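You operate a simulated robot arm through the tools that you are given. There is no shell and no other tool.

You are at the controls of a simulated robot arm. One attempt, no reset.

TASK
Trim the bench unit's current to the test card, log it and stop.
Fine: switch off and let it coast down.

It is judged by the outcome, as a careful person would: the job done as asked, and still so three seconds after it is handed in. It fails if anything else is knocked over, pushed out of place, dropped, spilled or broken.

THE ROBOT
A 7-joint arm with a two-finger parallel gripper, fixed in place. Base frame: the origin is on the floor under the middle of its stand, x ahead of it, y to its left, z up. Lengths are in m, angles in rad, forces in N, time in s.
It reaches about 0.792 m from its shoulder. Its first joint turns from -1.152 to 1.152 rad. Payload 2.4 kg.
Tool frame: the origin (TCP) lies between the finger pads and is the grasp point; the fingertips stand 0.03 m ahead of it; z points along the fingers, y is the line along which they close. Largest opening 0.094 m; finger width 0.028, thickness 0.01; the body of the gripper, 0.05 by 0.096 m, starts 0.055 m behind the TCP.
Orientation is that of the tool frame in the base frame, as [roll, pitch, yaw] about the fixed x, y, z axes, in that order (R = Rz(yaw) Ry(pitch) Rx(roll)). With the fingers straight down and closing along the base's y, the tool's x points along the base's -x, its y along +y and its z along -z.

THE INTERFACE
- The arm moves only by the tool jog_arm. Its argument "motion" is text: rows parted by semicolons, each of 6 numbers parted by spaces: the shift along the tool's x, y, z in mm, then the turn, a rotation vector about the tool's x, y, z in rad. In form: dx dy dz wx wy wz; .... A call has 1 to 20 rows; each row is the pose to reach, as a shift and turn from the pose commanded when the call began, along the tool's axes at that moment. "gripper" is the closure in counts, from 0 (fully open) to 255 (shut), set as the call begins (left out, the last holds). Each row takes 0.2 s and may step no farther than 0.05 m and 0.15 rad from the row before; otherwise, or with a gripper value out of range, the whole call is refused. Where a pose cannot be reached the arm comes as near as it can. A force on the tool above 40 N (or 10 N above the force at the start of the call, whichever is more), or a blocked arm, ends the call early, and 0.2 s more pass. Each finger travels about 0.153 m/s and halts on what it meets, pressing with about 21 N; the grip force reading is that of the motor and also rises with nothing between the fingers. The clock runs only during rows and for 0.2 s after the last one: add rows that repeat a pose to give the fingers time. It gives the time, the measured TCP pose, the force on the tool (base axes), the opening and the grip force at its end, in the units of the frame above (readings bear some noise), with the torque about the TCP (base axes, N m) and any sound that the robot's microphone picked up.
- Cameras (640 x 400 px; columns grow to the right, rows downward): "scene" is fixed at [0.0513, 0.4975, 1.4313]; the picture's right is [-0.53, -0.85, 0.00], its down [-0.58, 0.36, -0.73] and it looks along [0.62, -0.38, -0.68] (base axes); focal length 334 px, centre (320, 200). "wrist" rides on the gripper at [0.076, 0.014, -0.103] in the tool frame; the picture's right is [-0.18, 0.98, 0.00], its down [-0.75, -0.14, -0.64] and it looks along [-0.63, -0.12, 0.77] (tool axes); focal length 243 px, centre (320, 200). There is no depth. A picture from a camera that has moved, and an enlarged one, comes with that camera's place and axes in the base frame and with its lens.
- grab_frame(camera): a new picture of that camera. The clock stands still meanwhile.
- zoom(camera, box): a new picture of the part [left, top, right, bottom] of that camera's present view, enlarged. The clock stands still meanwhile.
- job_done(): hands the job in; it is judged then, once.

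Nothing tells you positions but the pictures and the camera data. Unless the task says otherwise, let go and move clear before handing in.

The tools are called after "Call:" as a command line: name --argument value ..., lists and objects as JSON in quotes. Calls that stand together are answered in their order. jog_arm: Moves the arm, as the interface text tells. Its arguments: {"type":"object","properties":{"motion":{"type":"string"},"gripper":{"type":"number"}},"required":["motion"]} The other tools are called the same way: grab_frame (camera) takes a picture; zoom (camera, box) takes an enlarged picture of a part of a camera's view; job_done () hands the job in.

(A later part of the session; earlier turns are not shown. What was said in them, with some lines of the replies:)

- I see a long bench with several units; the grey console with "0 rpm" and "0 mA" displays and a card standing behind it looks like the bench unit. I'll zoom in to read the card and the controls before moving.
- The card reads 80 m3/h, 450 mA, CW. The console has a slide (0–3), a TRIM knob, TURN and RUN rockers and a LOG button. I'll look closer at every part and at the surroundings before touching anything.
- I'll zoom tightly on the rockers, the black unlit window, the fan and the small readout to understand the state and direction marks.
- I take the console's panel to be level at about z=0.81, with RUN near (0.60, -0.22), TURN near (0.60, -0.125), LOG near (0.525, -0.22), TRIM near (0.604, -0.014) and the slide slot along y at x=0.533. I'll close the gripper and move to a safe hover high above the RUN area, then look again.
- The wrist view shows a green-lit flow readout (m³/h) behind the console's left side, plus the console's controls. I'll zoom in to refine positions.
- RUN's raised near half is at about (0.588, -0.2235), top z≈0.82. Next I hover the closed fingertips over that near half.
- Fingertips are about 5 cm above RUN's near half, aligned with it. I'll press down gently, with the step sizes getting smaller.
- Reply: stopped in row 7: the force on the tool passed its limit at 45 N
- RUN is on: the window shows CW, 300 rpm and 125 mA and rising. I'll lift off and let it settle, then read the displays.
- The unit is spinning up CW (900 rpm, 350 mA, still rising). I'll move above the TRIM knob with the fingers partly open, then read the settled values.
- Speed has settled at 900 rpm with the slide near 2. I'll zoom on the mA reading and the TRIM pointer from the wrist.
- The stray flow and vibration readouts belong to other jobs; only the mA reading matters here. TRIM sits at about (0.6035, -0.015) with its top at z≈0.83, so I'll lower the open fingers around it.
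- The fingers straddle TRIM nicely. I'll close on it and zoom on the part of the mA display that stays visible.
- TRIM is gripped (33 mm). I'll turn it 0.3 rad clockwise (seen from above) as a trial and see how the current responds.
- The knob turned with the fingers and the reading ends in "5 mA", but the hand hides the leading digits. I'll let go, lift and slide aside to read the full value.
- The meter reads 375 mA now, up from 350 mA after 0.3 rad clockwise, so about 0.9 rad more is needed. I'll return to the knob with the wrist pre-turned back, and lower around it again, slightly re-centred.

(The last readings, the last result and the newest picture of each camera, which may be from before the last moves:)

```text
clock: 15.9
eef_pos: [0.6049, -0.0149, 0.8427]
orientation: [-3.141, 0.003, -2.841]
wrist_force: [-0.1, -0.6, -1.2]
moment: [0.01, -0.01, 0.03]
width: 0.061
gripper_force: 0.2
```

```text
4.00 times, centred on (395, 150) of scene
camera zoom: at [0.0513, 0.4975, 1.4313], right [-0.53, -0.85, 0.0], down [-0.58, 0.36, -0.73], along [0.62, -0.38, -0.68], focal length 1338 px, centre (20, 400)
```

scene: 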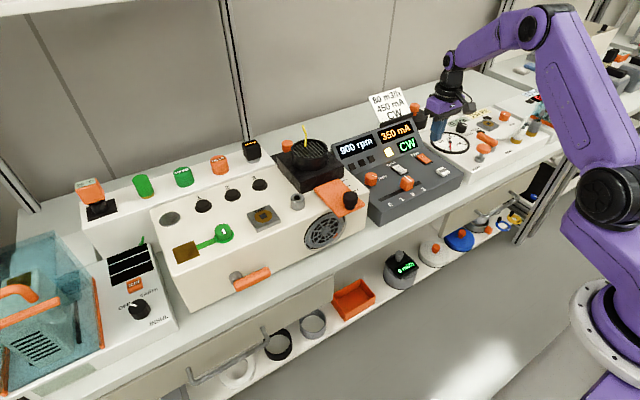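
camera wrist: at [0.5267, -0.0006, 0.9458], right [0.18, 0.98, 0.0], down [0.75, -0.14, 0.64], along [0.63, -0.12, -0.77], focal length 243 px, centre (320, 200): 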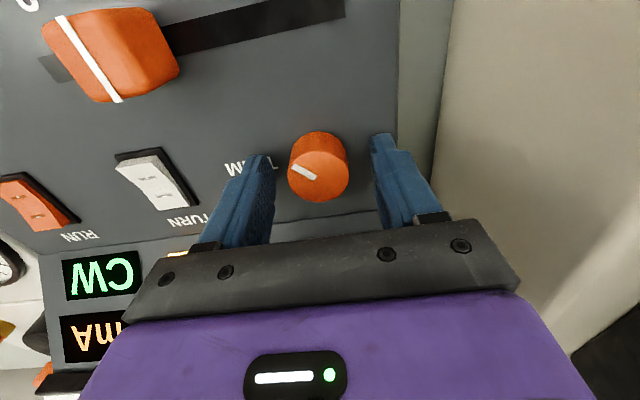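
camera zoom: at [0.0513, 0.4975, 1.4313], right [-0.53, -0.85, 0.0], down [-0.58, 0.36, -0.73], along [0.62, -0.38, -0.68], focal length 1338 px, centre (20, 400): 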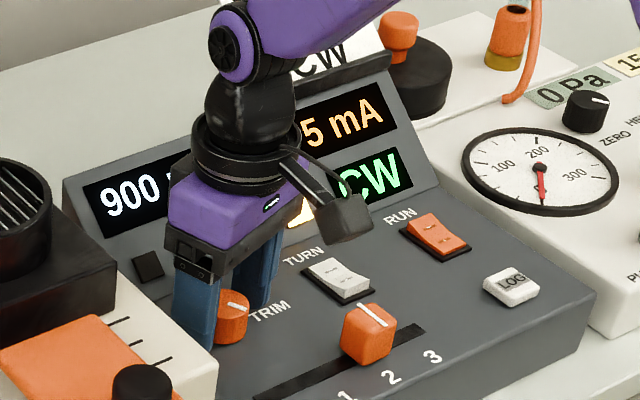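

Knob is centred between the fingers. I'll close on it and check the side load before turning.

Call:
jog_arm --motion "-0.7 0.5 0 0 0 0; -0.7 0.5 0 0 0 0; -0.7 0.5 0 0 0 0" --gripper 255

Call:
zoom --camera "wrist" --box '[230, 100, 410, 230]'

```text
clock: 16.7
eef_pos: [0.6038, -0.0146, 0.8416]
orientation: [3.141, -0.002, -2.841]
wrist_force: [-7.0, 1.3, 1.3]
moment: [-0.01, -0.09, -0.02]
width: 0.0329
gripper_force: 44.7
```

```text
3.08 times, centred on (320, 165) of wrist
camera zoom: at [0.5269, -0.024, 0.9449], right [-0.12, 0.99, 0.0], down [0.76, 0.09, 0.64], along [0.64, 0.07, -0.77], focal length 746 px, centre (320, 308)
```

zoom: 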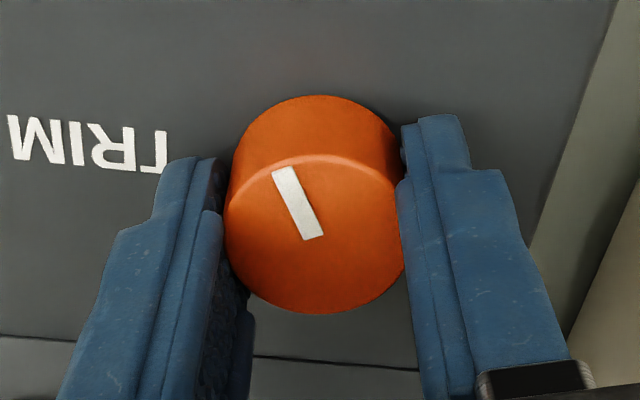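

Good grip with low side load. Turning clockwise 0.75 rad, then I'll read what I can see.

Call:
jog_arm --motion "0 0 0 0 0 0.1; 0 0 0 0 0 0.2; 0 0 0 0 0 0.3; 0 0 0 0 0 0.4; 0 0 0 0 0 0.5; 0 0 0 0 0 0.6; 0 0 0 0 0 0.7; 0 0 0 0 0 0.75; 0 0 0 0 0 0.75; 0 0 0 0 0 0.75; 0 0 0 0 0 0.75"

Call:
zoom --camera "scene" --box '[370, 110, 430, 160]'

Call:
zoom --camera "wrist" --box '[230, 100, 410, 230]'

Call:
grab_frame --camera "scene"

```text
clock: 19.1
eef_pos: [0.6041, -0.0149, 0.8429]
orientation: [-3.14, -0.001, 2.692]
wrist_force: [-14.5, -3.3, -3.6]
moment: [0.0, 0.15, 0.05]
width: 0.0332
gripper_force: 45.1
```

```text
8.00 times, centred on (400, 135) of scene
camera zoom: at [0.051, 0.4974, 1.4313], right [-0.53, -0.85, 0.0], down [-0.58, 0.36, -0.73], along [0.62, -0.38, -0.68], focal length 2675 px, centre (-320, 720)
```

zoom: 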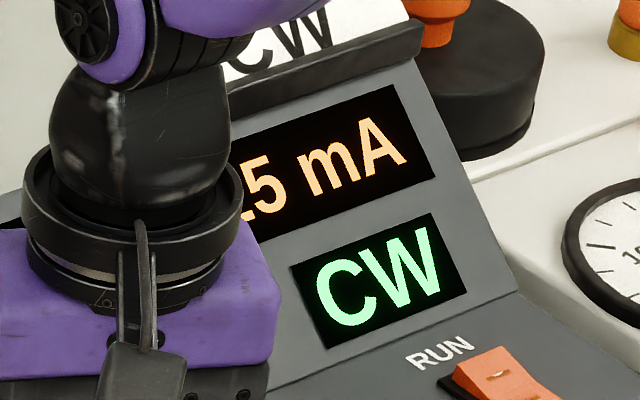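

```text
3.08 times, centred on (320, 165) of wrist
camera zoom: at [0.5415, 0.0297, 0.945], right [0.59, 0.8, 0.0], down [0.62, -0.45, 0.64], along [0.51, -0.38, -0.77], focal length 746 px, centre (320, 308)
```

zoom: 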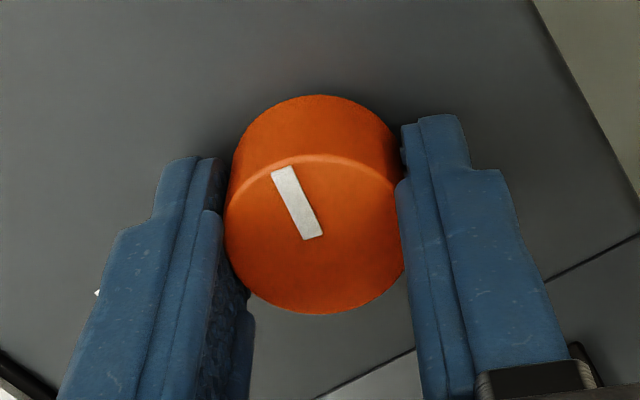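

```text
taken
```

scene: 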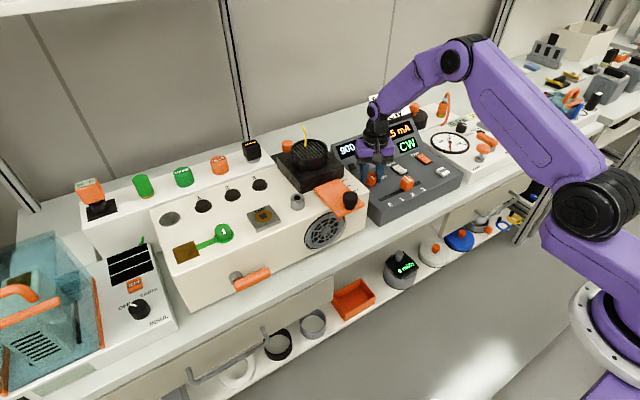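

The visible digits look like "25 mA" (i.e. 425), so I need a bit more. I'll continue in small increments, watching the digits.

Call:
jog_arm --motion "0 0 0 0 0 0.06; 0 0 0 0 0 0.12; 0 0 0 0 0 0.12; 0 0 0 0 0 0.12; 0 0 0 0 0 0.12"

Call:
zoom --camera "scene" --box '[370, 110, 430, 160]'

```text
clock: 20.3
eef_pos: [0.6027, -0.016, 0.8432]
orientation: [-3.139, -0.003, 2.571]
wrist_force: [-12.1, -8.9, -12.5]
moment: [0.05, 0.24, -0.02]
width: 0.0328
gripper_force: 45.8
```

```text
8.00 times, centred on (400, 135) of scene
camera zoom: at [0.0513, 0.4973, 1.4314], right [-0.53, -0.85, 0.0], down [-0.58, 0.36, -0.73], along [0.62, -0.38, -0.68], focal length 2675 px, centre (-320, 720)
```

zoom: 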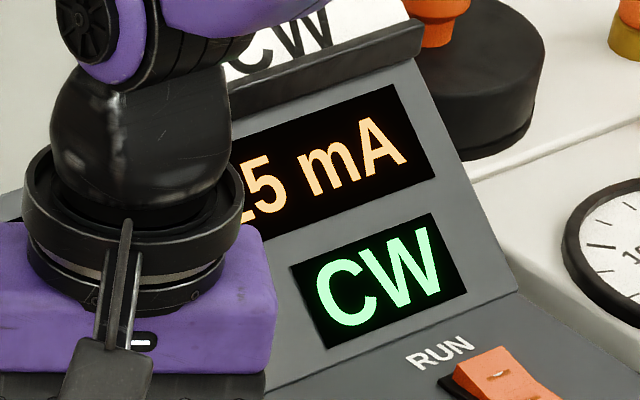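

Still 425 at 1.17 rad total, so the display steps in 25s. Continuing with small steps.

Call:
jog_arm --motion "0 0 0 0 0 0.08; 0 0 0 0 0 0.08; 0 0 0 0 0 0.08; 0 0 0 0 0 0.08"

Call:
zoom --camera "scene" --box '[370, 110, 430, 160]'

```text
clock: 21.3
eef_pos: [0.603, -0.0158, 0.8415]
orientation: [-3.141, -0.001, 2.492]
wrist_force: [-13.8, -11.0, -8.1]
moment: [-0.1, 0.16, 0.03]
width: 0.033
gripper_force: 45.2
```

```text
8.00 times, centred on (400, 135) of scene
camera zoom: at [0.0512, 0.4972, 1.4314], right [-0.53, -0.85, 0.0], down [-0.58, 0.36, -0.73], along [0.62, -0.38, -0.68], focal length 2675 px, centre (-320, 720)
```

zoom: 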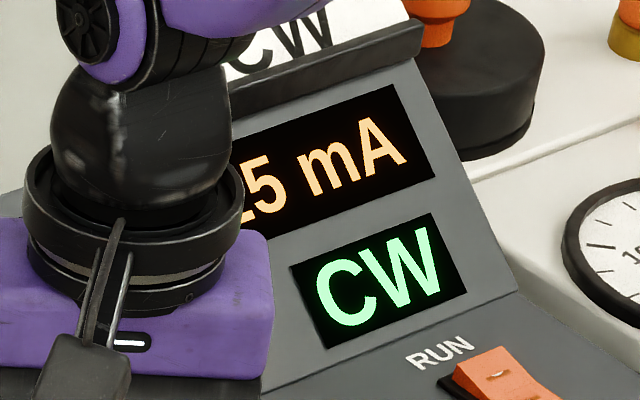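

Still 425 at 1.25 rad total. One more small step, also checking that the knob isn't slipping.

Call:
jog_arm --motion "0 0 0 0 0 0.08; 0 0 0 0 0 0.08; 0 0 0 0 0 0.08; 0 0 0 0 0 0.08"

Call:
zoom --camera "scene" --box '[370, 110, 430, 160]'

Call:
zoom --camera "wrist" --box '[230, 100, 410, 230]'

```text
clock: 22.3
eef_pos: [0.6036, -0.0164, 0.8432]
orientation: [-3.14, -0.002, 2.412]
wrist_force: [-15.1, -13.6, -6.3]
moment: [-0.19, 0.14, 0.06]
width: 0.0328
gripper_force: 45.3
```

```text
8.00 times, centred on (400, 135) of scene
camera zoom: at [0.0511, 0.4971, 1.4314], right [-0.53, -0.85, 0.0], down [-0.58, 0.36, -0.73], along [0.62, -0.38, -0.68], focal length 2675 px, centre (-320, 720)
```

zoom: 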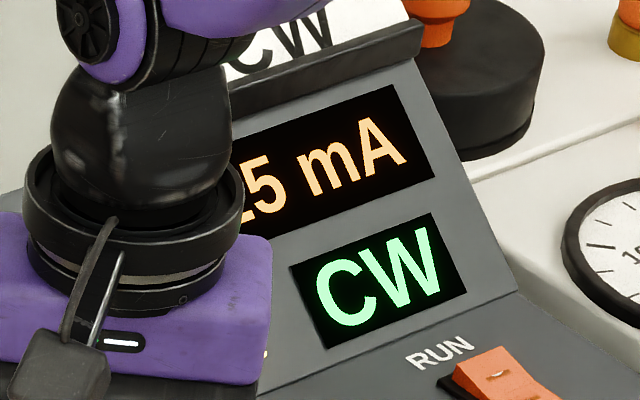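

```text
3.08 times, centred on (320, 165) of wrist
camera zoom: at [0.5563, 0.0447, 0.9449], right [0.79, 0.61, 0.0], down [0.47, -0.61, 0.64], along [0.39, -0.51, -0.77], focal length 746 px, centre (320, 308)
```

zoom: 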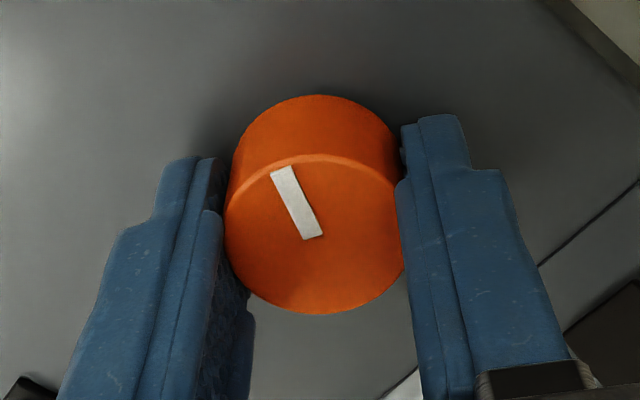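

The reading stays at 425 and the side load is creeping up from a slight off-centre grip. I'll let go, move aside and read the whole display before re-gripping.

Call:
jog_arm --motion "0 0 0 0 0 0; 0 0 0 0 0 0; 0 0 -35 0 0 0; 0 0 -70 0 0 0; -19 -40 -80 0 0 -0.15; -38 -80 -80 0 0 -0.3; -57 -120 -80 0 0 -0.45; -76 -160 -80 0 0 -0.6; -76 -160 -80 0 0 -0.73" --gripper 90

Call:
zoom --camera "scene" --box '[320, 100, 470, 200]'

Call:
zoom --camera "scene" --box '[360, 160, 400, 195]'

```text
clock: 24.3
eef_pos: [0.5529, -0.1844, 0.9231]
orientation: [3.141, 0.002, -3.141]
wrist_force: [0.2, -0.6, 0.1]
moment: [-0.01, 0.02, -0.01]
width: 0.0608
gripper_force: 0.1
```

```text
4.00 times, centred on (395, 150) of scene
camera zoom: at [0.0513, 0.4974, 1.4313], right [-0.53, -0.85, 0.0], down [-0.58, 0.36, -0.73], along [0.62, -0.38, -0.68], focal length 1338 px, centre (20, 400)
```

zoom: 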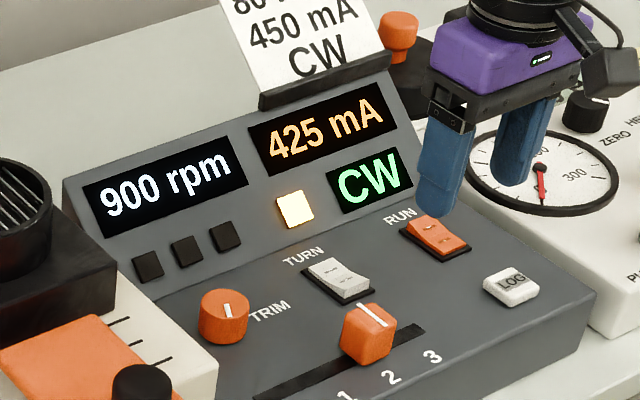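

```text
11.43 times, centred on (380, 178) of scene
camera zoom: at [0.0513, 0.4974, 1.4313], right [-0.53, -0.85, 0.0], down [-0.58, 0.36, -0.73], along [0.62, -0.38, -0.68], focal length 3822 px, centre (-366, 457)
```

zoom: 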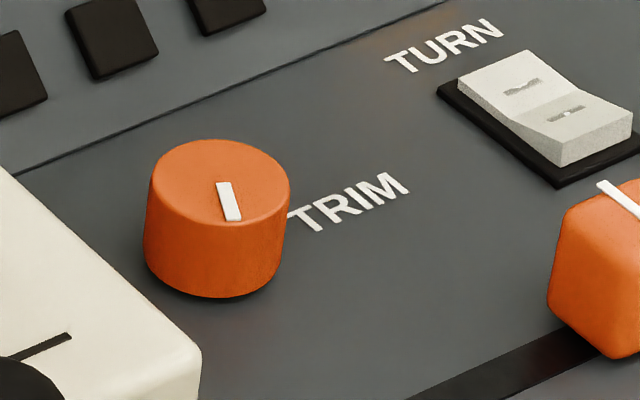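

Display confirmed at 425 mA. I'll go back to the knob, re-centred by about a millimetre, with the wrist pre-turned back a little.

Call:
jog_arm --motion "-12 42 0 0 0 -0.05; -25 84 0 0 0 -0.1; -37 127 0 0 0 -0.15; -49.1 169.1 0 0 0 -0.2; -49.1 169.1 30 0 0 -0.2; -49.1 169.1 60 0 0 -0.2; -49.1 169.1 80 0 0 -0.2; -49.1 169.1 80 0 0 -0.2"

Call:
zoom --camera "wrist" --box '[230, 100, 410, 230]'

```text
clock: 26.1
eef_pos: [0.6032, -0.0152, 0.8436]
orientation: [3.141, 0.001, -2.941]
wrist_force: [-0.3, -0.3, 0.0]
moment: [0.01, -0.02, 0.01]
width: 0.0606
gripper_force: 0.1
```

```text
3.08 times, centred on (320, 165) of wrist
camera zoom: at [0.5258, -0.0173, 0.9455], right [-0.02, 1.0, 0.0], down [0.77, 0.01, 0.64], along [0.64, 0.01, -0.77], focal length 746 px, centre (320, 308)
```

zoom: 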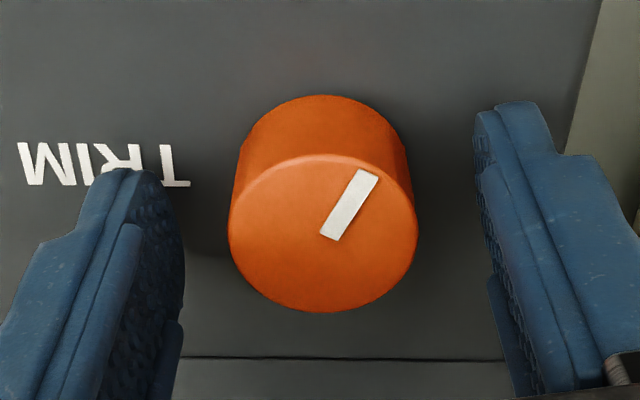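

Aligned again. Closing on the knob and turning a further 0.15 rad clockwise.

Call:
jog_arm --motion "0 0 0 0 0 0; 0 0 0 0 0 0; 0 0 0 0 0 0; 0 0 0 0 0 0.05; 0 0 0 0 0 0.1; 0 0 0 0 0 0.1; 0 0 0 0 0 0.1; 0 0 0 0 0 0.1" --gripper 255

Call:
zoom --camera "scene" --box '[370, 110, 430, 160]'

```text
clock: 27.9
eef_pos: [0.6033, -0.0143, 0.8433]
orientation: [3.141, -0.001, -3.039]
wrist_force: [-1.6, 6.6, 3.6]
moment: [0.58, 0.2, -0.03]
width: 0.0331
gripper_force: 44.5
```

```text
8.00 times, centred on (400, 135) of scene
camera zoom: at [0.0512, 0.4976, 1.4312], right [-0.53, -0.85, 0.0], down [-0.58, 0.36, -0.73], along [0.62, -0.38, -0.68], focal length 2675 px, centre (-320, 720)
```

zoom: 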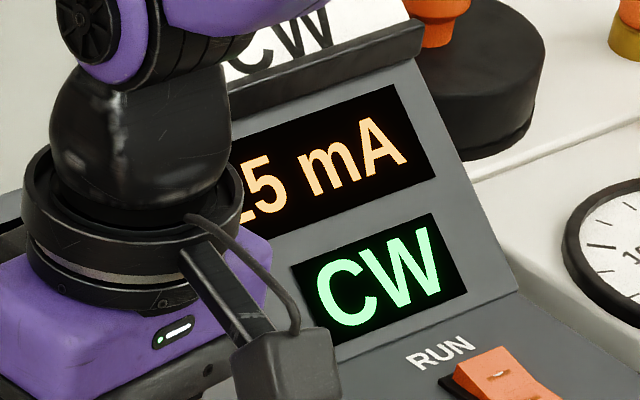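

Lower side load now; still 425 at 1.43 rad total. Another small step.

Call:
jog_arm --motion "0 0 0 0 0 0.08; 0 0 0 0 0 0.08; 0 0 0 0 0 0.08; 0 0 0 0 0 0.08"

Call:
zoom --camera "scene" --box '[370, 110, 430, 160]'

```text
clock: 28.9
eef_pos: [0.6033, -0.0144, 0.8429]
orientation: [3.141, 0.001, -3.12]
wrist_force: [-2.2, 9.4, 5.7]
moment: [0.75, 0.0, -0.02]
width: 0.0333
gripper_force: 45.4
```

```text
8.00 times, centred on (400, 135) of scene
camera zoom: at [0.0511, 0.4977, 1.4312], right [-0.53, -0.85, 0.0], down [-0.58, 0.36, -0.73], along [0.62, -0.38, -0.68], focal length 2675 px, centre (-320, 720)
```

zoom: 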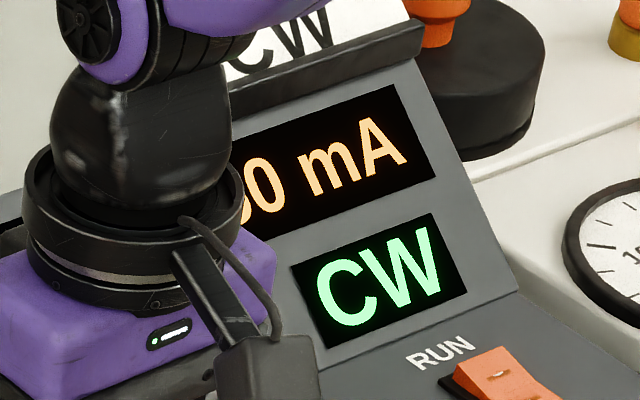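

The display just changed to "50 mA" (450). I'll go about 0.13 rad further so it sits well inside the 450 step rather than on its edge, then release and verify.

Call:
jog_arm --motion "0 0 0 0 0 0.07; 0 0 0 0 0 0.13; 0 0 0 0 0 0.13; 0 0 0 0 0 0.13; 0 0 0 0 0 0.13"

Call:
zoom --camera "scene" --box '[370, 110, 430, 160]'

```text
clock: 30.1
eef_pos: [0.6042, -0.0154, 0.8424]
orientation: [-3.141, 0.003, 3.034]
wrist_force: [-1.6, 11.1, 7.9]
moment: [0.78, -0.05, -0.03]
width: 0.0331
gripper_force: 44.9
```

```text
8.00 times, centred on (400, 135) of scene
camera zoom: at [0.0511, 0.4977, 1.4312], right [-0.53, -0.85, 0.0], down [-0.58, 0.36, -0.73], along [0.62, -0.38, -0.68], focal length 2675 px, centre (-320, 720)
```

zoom: 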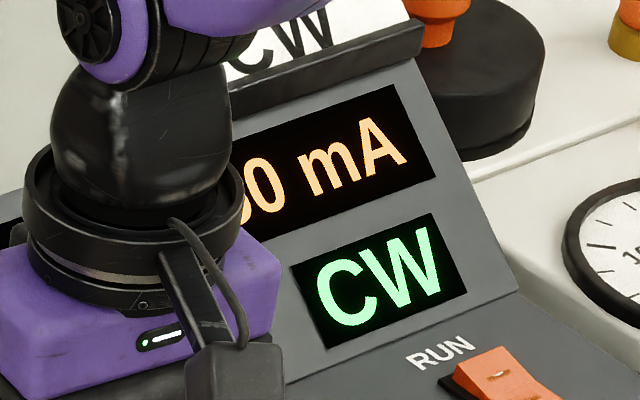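

Still 450. Releasing TRIM, lifting and moving toward LOG while checking the full display.

Call:
jog_arm --motion "0 0 0 0 0 0; 0 0 0 0 0 0; 0 0 -35 0 0 0; 0 0 -70 0 0 0; 11 -43 -80 0 0 -0.03; 22 -86 -80 0 0 -0.06; 33 -129 -80 0 0 -0.11; 44 -172 -80 0 0 -0.11; 55 -215 -80 0 0 -0.11; 55 -215 -80 0 0 -0.11" --gripper 90

Call:
zoom --camera "scene" --box '[320, 100, 470, 200]'

Call:
zoom --camera "scene" --box '[360, 160, 400, 195]'

Call:
grab_frame --camera "wrist"

```text
clock: 32.3
eef_pos: [0.5257, -0.2245, 0.9217]
orientation: [3.142, 0.001, -3.141]
wrist_force: [-0.7, 0.7, 0.1]
moment: [0.02, 0.01, 0.01]
width: 0.0607
gripper_force: 0.0
```

```text
4.00 times, centred on (395, 150) of scene
camera zoom: at [0.0513, 0.4974, 1.4313], right [-0.53, -0.85, 0.0], down [-0.58, 0.36, -0.73], along [0.62, -0.38, -0.68], focal length 1338 px, centre (20, 400)
```

zoom: 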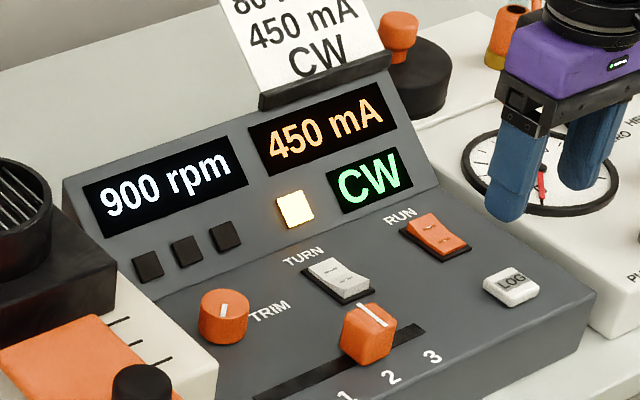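

```text
11.43 times, centred on (380, 178) of scene
camera zoom: at [0.0513, 0.4974, 1.4313], right [-0.53, -0.85, 0.0], down [-0.58, 0.36, -0.73], along [0.62, -0.38, -0.68], focal length 3822 px, centre (-366, 457)
```

zoom: 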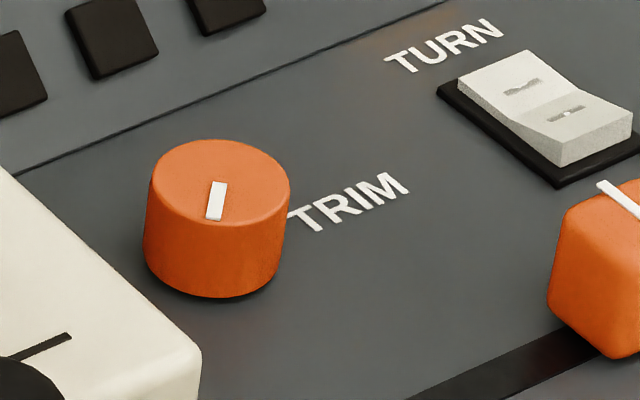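

```text
taken
camera wrist: at [0.4491, -0.211, 1.0247], right [0.18, 0.98, 0.0], down [0.75, -0.14, 0.64], along [0.63, -0.12, -0.77], focal length 243 px, centre (320, 200)
```

wrist: 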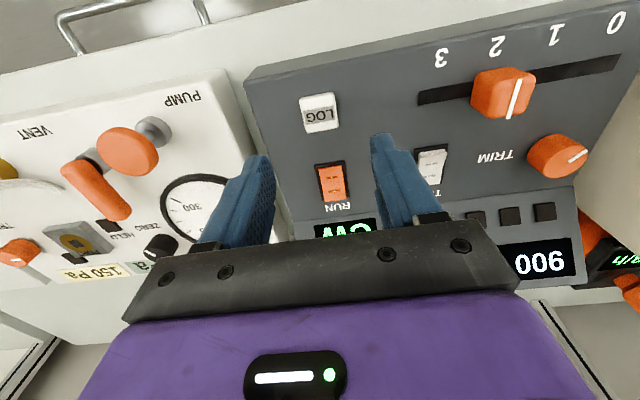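

The console now reads 450 mA, CW, 900 rpm with the hand clear. Next I close the fingers and come down just above LOG.

Call:
jog_arm --motion "0 0 0 0 0 0; 0 0.5 25 0 0 0; 0 0.5 50 0 0 0; 0 0.5 55 0 0 0; 0 0.5 55 0 0 0" --gripper 255

Call:
zoom --camera "scene" --box '[395, 120, 475, 190]'

Call:
zoom --camera "wrist" --box '[230, 60, 410, 200]'

```text
clock: 33.5
eef_pos: [0.5246, -0.2227, 0.8669]
orientation: [3.14, -0.001, -3.139]
wrist_force: [-0.9, -0.6, -0.1]
moment: [0.04, -0.01, -0.01]
width: 0.0002
gripper_force: 20.5
```

```text
5.71 times, centred on (435, 155) of scene
camera zoom: at [0.0513, 0.4975, 1.4313], right [-0.53, -0.85, 0.0], down [-0.58, 0.36, -0.73], along [0.62, -0.38, -0.68], focal length 1911 px, centre (-337, 457)
```

zoom: 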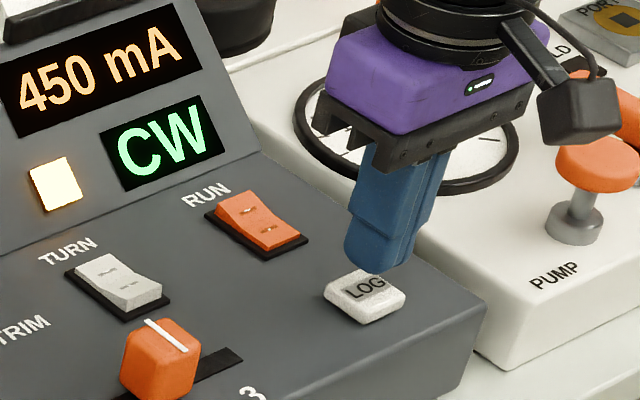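

```text
2.86 times, centred on (320, 130) of wrist
camera zoom: at [0.4491, -0.2101, 0.9695], right [0.18, 0.98, 0.0], down [0.75, -0.14, 0.64], along [0.63, -0.12, -0.77], focal length 693 px, centre (320, 400)
```

zoom: 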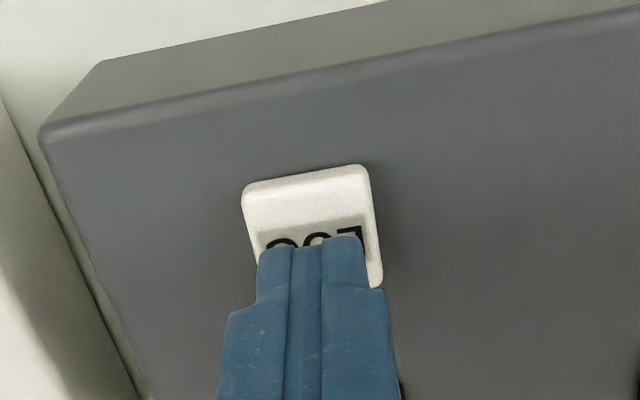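

Fingertips are about 1 cm above LOG, centred on it, and the display still reads 450 mA CW. One gentle press now.

Call:
jog_arm --motion "2 0 8 0 0 0; 2 0 11 0 0 0; 2 0 13 0 0 0; 2 0 15 0 0 0; 2 0 17 0 0 0"

Call:
zoom --camera "scene" --box '[320, 100, 470, 200]'

```text
clock: 34.7
eef_pos: [0.5229, -0.2234, 0.8494]
orientation: [-3.141, 0.0, 3.142]
wrist_force: [-0.3, -0.4, 0.9]
moment: [-0.01, 0.01, -0.02]
width: 0.0001
gripper_force: 20.8
```

```text
4.00 times, centred on (395, 150) of scene
camera zoom: at [0.0513, 0.4975, 1.4313], right [-0.53, -0.85, 0.0], down [-0.58, 0.36, -0.73], along [0.62, -0.38, -0.68], focal length 1338 px, centre (20, 400)
```

zoom: 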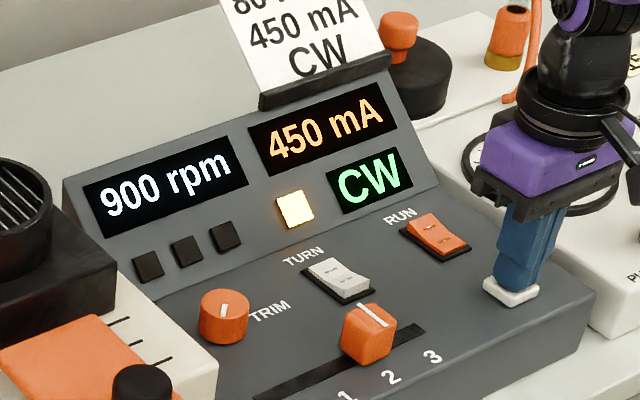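

No contact force yet (tip at about z=0.819). Continuing down in 1.5 mm steps.

Call:
jog_arm --motion "0 0 1.5 0 0 0; 0 0 3 0 0 0; 0 0 4.5 0 0 0"

Call:
zoom --camera "scene" --box '[320, 100, 470, 200]'

```text
clock: 35.5
eef_pos: [0.5221, -0.2229, 0.8463]
orientation: [3.141, 0.001, 3.14]
wrist_force: [-0.9, -1.6, 4.4]
moment: [-0.03, 0.03, 0.04]
width: 0.0
gripper_force: 20.8
heard: click
```

```text
4.00 times, centred on (395, 150) of scene
camera zoom: at [0.0512, 0.4975, 1.4313], right [-0.53, -0.85, 0.0], down [-0.58, 0.36, -0.73], along [0.62, -0.38, -0.68], focal length 1338 px, centre (20, 400)
```

zoom: 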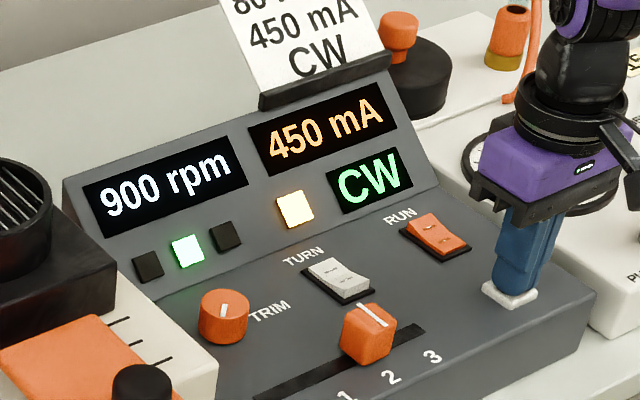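

LOG clicked and the middle lamp lit green, so it is logged at 450 mA CW. I'll lift straight off and look at RUN's raised far half for switching off.

Call:
jog_arm --motion "0 0 -15 0 0 0; 0 0 -45 0 0 0; 0 0 -60 0 0 0; 0 0 -60 0 0 0"

Call:
zoom --camera "scene" --box '[320, 100, 470, 200]'

Call:
zoom --camera "scene" --box '[412, 148, 440, 166]'

Call:
zoom --camera "wrist" --box '[250, 60, 430, 200]'

```text
clock: 36.5
eef_pos: [0.5238, -0.2227, 0.9064]
orientation: [3.141, -0.001, -3.141]
wrist_force: [-0.6, 0.5, 0.2]
moment: [0.01, -0.02, -0.05]
width: 0.0
gripper_force: 21.3
```

```text
4.00 times, centred on (395, 150) of scene
camera zoom: at [0.0513, 0.4975, 1.4313], right [-0.53, -0.85, 0.0], down [-0.58, 0.36, -0.73], along [0.62, -0.38, -0.68], focal length 1338 px, centre (20, 400)
```

zoom: 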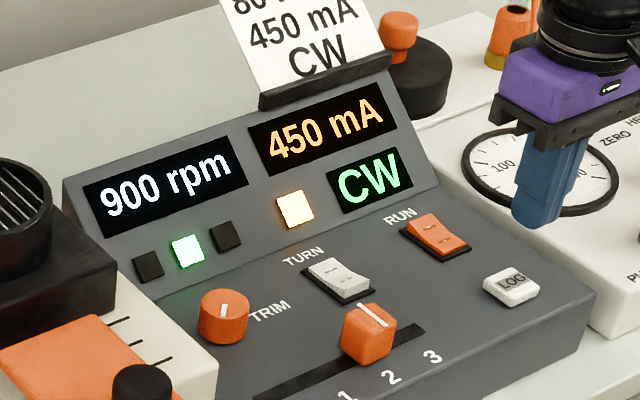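

```text
16.00 times, centred on (426, 157) of scene
camera zoom: at [0.0513, 0.4975, 1.4313], right [-0.53, -0.85, 0.0], down [-0.58, 0.36, -0.73], along [0.62, -0.38, -0.68], focal length 5350 px, centre (-1376, 888)
```

zoom: 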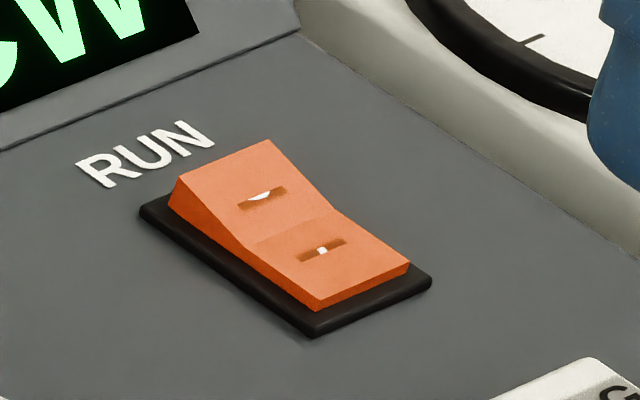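

```text
2.86 times, centred on (340, 130) of wrist
camera zoom: at [0.4474, -0.209, 1.0089], right [0.18, 0.98, 0.0], down [0.75, -0.14, 0.64], along [0.63, -0.12, -0.77], focal length 693 px, centre (263, 400)
```

zoom: 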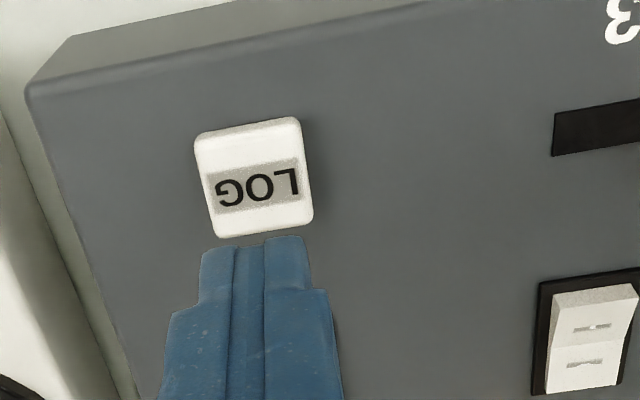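

Logged state holds. RUN's far half is the raised one now; I'll hover over it and press it to switch off.

Call:
jog_arm --motion "-35 -0.5 0 0 0 0; -70 -1 0 0 0 0; -100 -1 0 0 0 0; -100 -1 20 0 0 0; -100 -1 42 0 0 0; -100 -1 42 0 0 0"

Call:
zoom --camera "scene" --box '[395, 110, 475, 180]'

Call:
zoom --camera "wrist" --box '[250, 80, 430, 220]'

```text
clock: 37.9
eef_pos: [0.6238, -0.2241, 0.8636]
orientation: [3.142, 0.001, -3.139]
wrist_force: [-0.5, -0.1, 0.5]
moment: [-0.01, 0.02, -0.03]
width: 0.0
gripper_force: 20.9
```

```text
5.71 times, centred on (435, 145) of scene
camera zoom: at [0.0513, 0.4975, 1.4313], right [-0.53, -0.85, 0.0], down [-0.58, 0.36, -0.73], along [0.62, -0.38, -0.68], focal length 1911 px, centre (-337, 514)
```

zoom: 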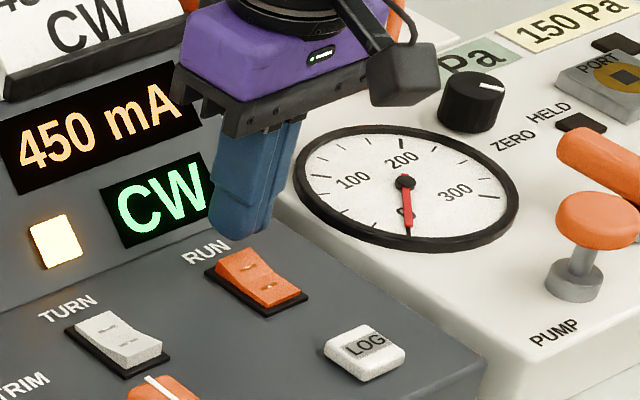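

```text
2.86 times, centred on (340, 150) of wrist
camera zoom: at [0.5473, -0.2106, 0.9666], right [0.18, 0.98, 0.0], down [0.75, -0.14, 0.64], along [0.63, -0.12, -0.77], focal length 693 px, centre (263, 343)
```

zoom: 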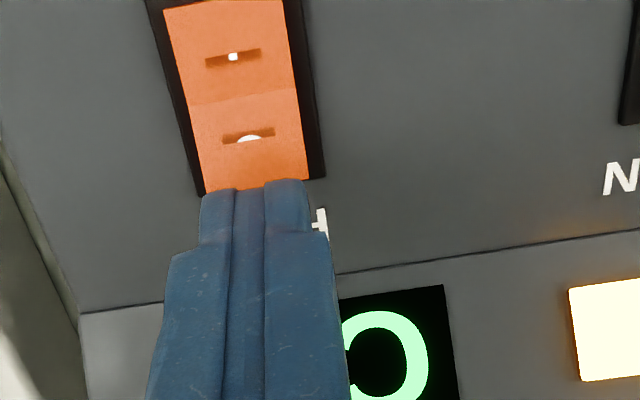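

The tip overlaps the far half; I'll shift 4 mm toward me for a fuller contact and press down gently to switch RUN off.

Call:
jog_arm --motion "4 0 6 0 0 0; 4 0 11 0 0 0; 4 0 14 0 0 0; 4 0 17 0 0 0; 4 0 19 0 0 0; 4 0 21 0 0 0"

Call:
zoom --camera "scene" --box '[320, 100, 470, 200]'

```text
clock: 39.4
eef_pos: [0.6216, -0.2245, 0.8482]
orientation: [-3.139, 0.006, -3.141]
wrist_force: [-0.8, 0.9, 3.4]
moment: [0.06, 0.05, -0.05]
width: 0.0
gripper_force: 20.9
stopped in row 6: the force on the tool passed its limit at 42 N (the readings are from after the stop); the commanded pose is now the measured one
```

```text
4.00 times, centred on (395, 150) of scene
camera zoom: at [0.0512, 0.4975, 1.4313], right [-0.53, -0.85, 0.0], down [-0.58, 0.36, -0.73], along [0.62, -0.38, -0.68], focal length 1338 px, centre (20, 400)
```

zoom: 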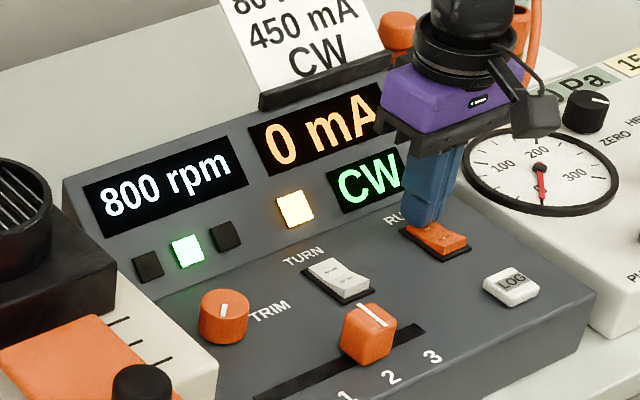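

RUN is off: 0 mA and the speed is falling (800 rpm). I'll lift clear and let it coast down untouched.

Call:
jog_arm --motion "0 0 -20 0 0 0; 0 0 -50 0 0 0; 15 0 -90 0 0 0; 50 0 -125 0 0 0; 90 0 -150 0 0 0; 90 0 -150 0 0 0; 90 0 -150 0 0 0; 90 0 -150 0 0 0; 90 0 -150 0 0 0; 90 0 -150 0 0 0; 90 0 -150 0 0 0; 90 0 -150 0 0 0; 90 0 -150 0 0 0; 90 0 -150 0 0 0; 90 0 -150 0 0 0; 90 0 -150 0 0 0"

Call:
zoom --camera "scene" --box '[320, 100, 470, 200]'

Call:
grab_frame --camera "scene"

```text
clock: 42.8
eef_pos: [0.53, -0.2231, 0.9966]
orientation: [-3.14, 0.004, -3.14]
wrist_force: [-0.3, -0.3, -0.7]
moment: [-0.03, 0.06, -0.02]
width: 0.0
gripper_force: 21.0
```

```text
4.00 times, centred on (395, 150) of scene
camera zoom: at [0.0513, 0.4975, 1.4313], right [-0.53, -0.85, 0.0], down [-0.58, 0.36, -0.73], along [0.62, -0.38, -0.68], focal length 1338 px, centre (20, 400)
```

zoom: 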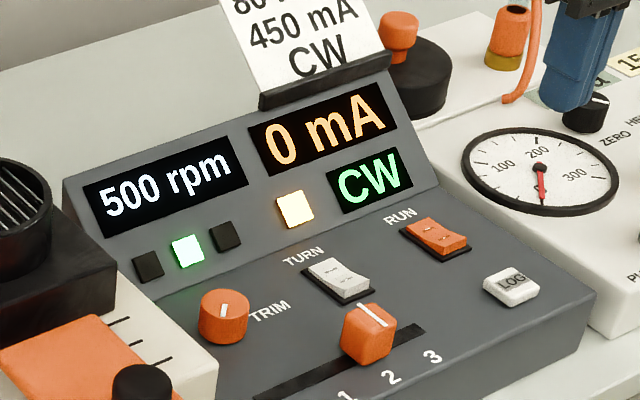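

```text
taken
```

scene: 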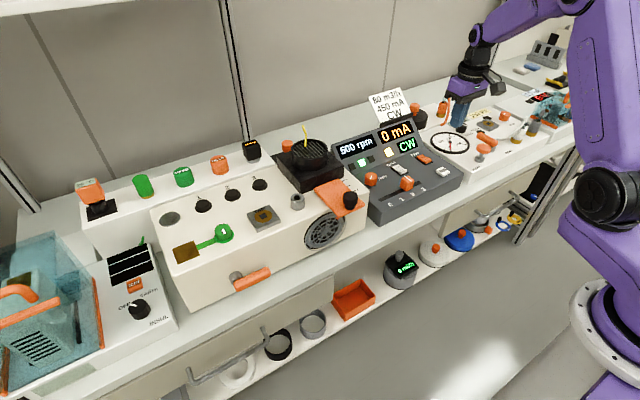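

The rotor is coasting (500 rpm) with power off. I'll retreat further and wait for it to stop.

Call:
jog_arm --motion "30 15 -25 0 0 0; 60 30 -50 0 0 0; 90 50 -75 0 0 0; 120 70 -100 0 0 0; 150 90 -120 0 0 0; 170 110 -130 0 0 0; 170 110 -130 0 0 0; 170 110 -130 0 0 0; 170 110 -130 0 0 0; 170 110 -130 0 0 0; 170 110 -130 0 0 0; 170 110 -130 0 0 0; 170 110 -130 0 0 0; 170 110 -130 0 0 0; 170 110 -130 0 0 0; 170 110 -130 0 0 0; 170 110 -130 0 0 0; 170 110 -130 0 0 0; 170 110 -130 0 0 0; 170 110 -130 0 0 0"

Call:
zoom --camera "scene" --box '[320, 100, 470, 200]'

```text
clock: 47.0
eef_pos: [0.36, -0.1134, 1.1255]
orientation: [-3.141, 0.006, -3.139]
wrist_force: [0.4, 0.6, 0.6]
moment: [0.01, 0.02, 0.02]
width: 0.0
gripper_force: 20.9
```

```text
4.00 times, centred on (395, 150) of scene
camera zoom: at [0.0513, 0.4975, 1.4313], right [-0.53, -0.85, 0.0], down [-0.58, 0.36, -0.73], along [0.62, -0.38, -0.68], focal length 1338 px, centre (20, 400)
```

zoom: 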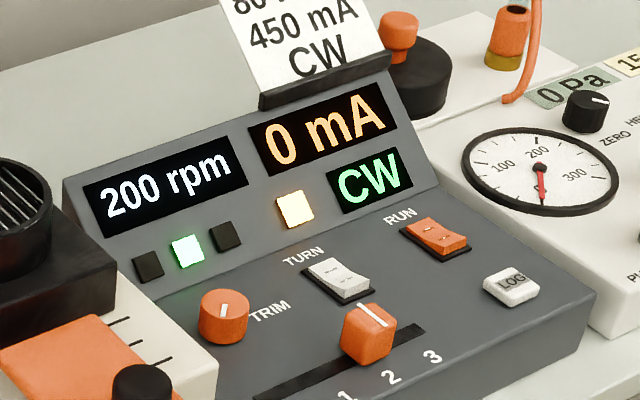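

Now at 200 rpm and slowing. I'm clear of everything and will keep waiting in place.

Call:
jog_arm --motion "0 0 0 0 0 0; 0 0 0 0 0 0; 0 0 0 0 0 0; 0 0 0 0 0 0; 0 0 0 0 0 0; 0 0 0 0 0 0; 0 0 0 0 0 0; 0 0 0 0 0 0; 0 0 0 0 0 0; 0 0 0 0 0 0; 0 0 0 0 0 0; 0 0 0 0 0 0; 0 0 0 0 0 0; 0 0 0 0 0 0; 0 0 0 0 0 0; 0 0 0 0 0 0; 0 0 0 0 0 0; 0 0 0 0 0 0; 0 0 0 0 0 0; 0 0 0 0 0 0"

Call:
zoom --camera "scene" --box '[320, 100, 470, 200]'

Call:
zoom --camera "scene" --box '[300, 205, 350, 255]'

```text
clock: 51.2
eef_pos: [0.3593, -0.1144, 1.127]
orientation: [-3.139, 0.007, -3.14]
wrist_force: [0.4, 0.6, 0.5]
moment: [0.02, -0.01, -0.01]
width: 0.0
gripper_force: 21.0
```

```text
4.00 times, centred on (395, 150) of scene
camera zoom: at [0.0513, 0.4975, 1.4313], right [-0.53, -0.85, 0.0], down [-0.58, 0.36, -0.73], along [0.62, -0.38, -0.68], focal length 1338 px, centre (20, 400)
```

zoom: 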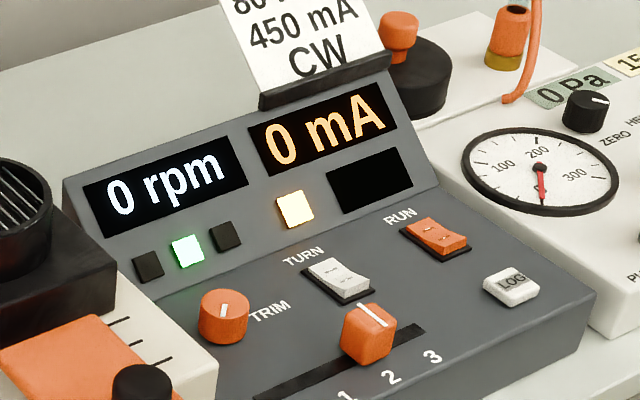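

```text
8.00 times, centred on (325, 230) of scene
camera zoom: at [0.0513, 0.4975, 1.4313], right [-0.53, -0.85, 0.0], down [-0.58, 0.36, -0.73], along [0.62, -0.38, -0.68], focal length 2675 px, centre (280, -40)
```

zoom: 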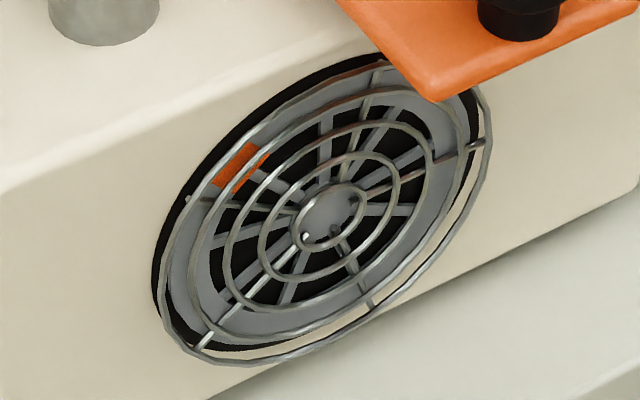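

The display reads 0 rpm and 0 mA, with the green lamp still lit. The amber lamp remains on, so I'll wait a bit more, and check the rotor is fully still and RUN is fully off.

Call:
jog_arm --motion "0 0 0 0 0 0; 0 0 0 0 0 0; 0 0 0 0 0 0; 0 0 0 0 0 0; 0 0 0 0 0 0; 0 0 0 0 0 0; 0 0 0 0 0 0; 0 0 0 0 0 0; 0 0 0 0 0 0; 0 0 0 0 0 0; 0 0 0 0 0 0; 0 0 0 0 0 0; 0 0 0 0 0 0; 0 0 0 0 0 0; 0 0 0 0 0 0; 0 0 0 0 0 0; 0 0 0 0 0 0; 0 0 0 0 0 0; 0 0 0 0 0 0; 0 0 0 0 0 0"

Call:
zoom --camera "scene" --box '[320, 100, 470, 200]'

Call:
zoom --camera "scene" --box '[300, 205, 350, 255]'

Call:
zoom --camera "scene" --box '[412, 148, 440, 166]'

Call:
grab_frame --camera "scene"

```text
clock: 55.4
eef_pos: [0.3596, -0.1134, 1.1265]
orientation: [-3.14, 0.003, -3.14]
wrist_force: [-0.2, 0.1, -0.6]
moment: [0.01, -0.02, -0.02]
width: 0.0003
gripper_force: 21.2
```

```text
4.00 times, centred on (395, 150) of scene
camera zoom: at [0.0513, 0.4975, 1.4313], right [-0.53, -0.85, 0.0], down [-0.58, 0.36, -0.73], along [0.62, -0.38, -0.68], focal length 1338 px, centre (20, 400)
```

zoom: 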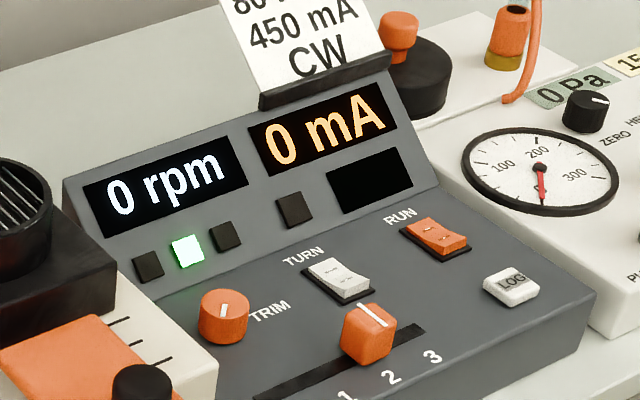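

```text
8.00 times, centred on (325, 230) of scene
camera zoom: at [0.0513, 0.4975, 1.4313], right [-0.53, -0.85, 0.0], down [-0.58, 0.36, -0.73], along [0.62, -0.38, -0.68], focal length 2675 px, centre (280, -40)
```

zoom: 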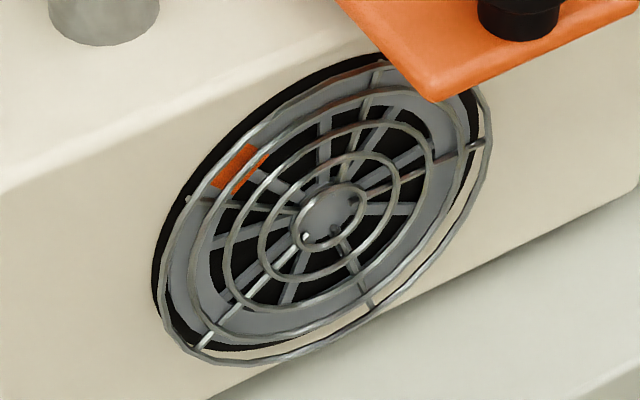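

```text
16.00 times, centred on (426, 157) of scene
camera zoom: at [0.0513, 0.4975, 1.4313], right [-0.53, -0.85, 0.0], down [-0.58, 0.36, -0.73], along [0.62, -0.38, -0.68], focal length 5350 px, centre (-1376, 888)
```

zoom: 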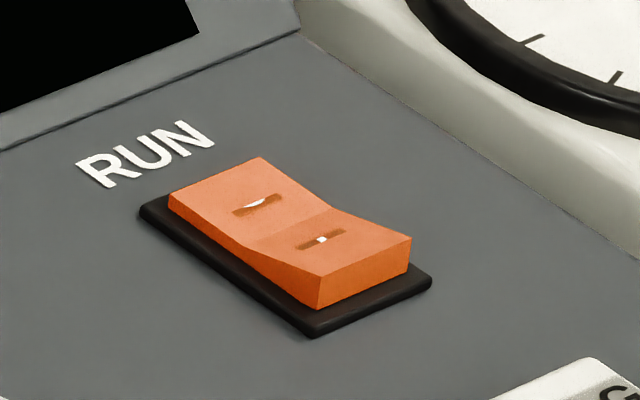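

```text
taken
```

scene: 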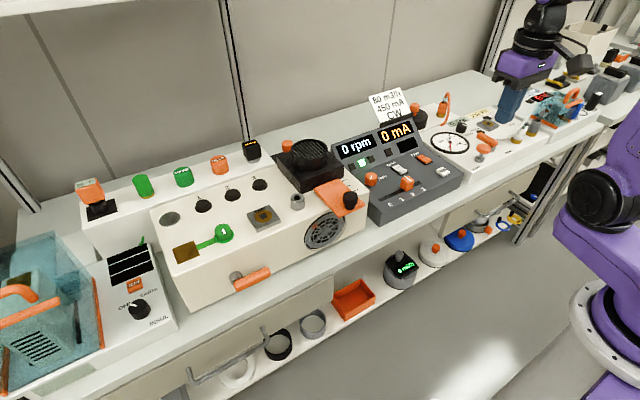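

The amber lamp has gone out, the rotor is still, RUN is off, and the green log lamp stays lit. Everything else is in its place and the arm is clear, so I'm handing the job in.

Call:
job_done

```text
The job is handed in.
```

The bench unit's current is trimmed to the test card's 450 mA, logged, and the unit is stopped. It was running CW at 900 rpm, with the speed slide left at 2.

- **Trim:** I turned TRIM clockwise from 350 mA. The meter reads in 25 mA steps, so I set the knob a little way into the 450 step rather than on its edge.
- **Log:** I pressed LOG once with the display at 450 mA, CW. It clicked, and the middle lamp of the row of three came on green and stayed on.
- **Stop:** I switched RUN off and let the rotor coast down by itself. At hand-in it showed 0 rpm and 0 mA, the amber lamp had gone out, and the rotor was still.

I didn't set or check the card's 80 m3/h airflow, since you only asked for the current. Nothing else was disturbed that I could see, and the arm is clear of the bench.
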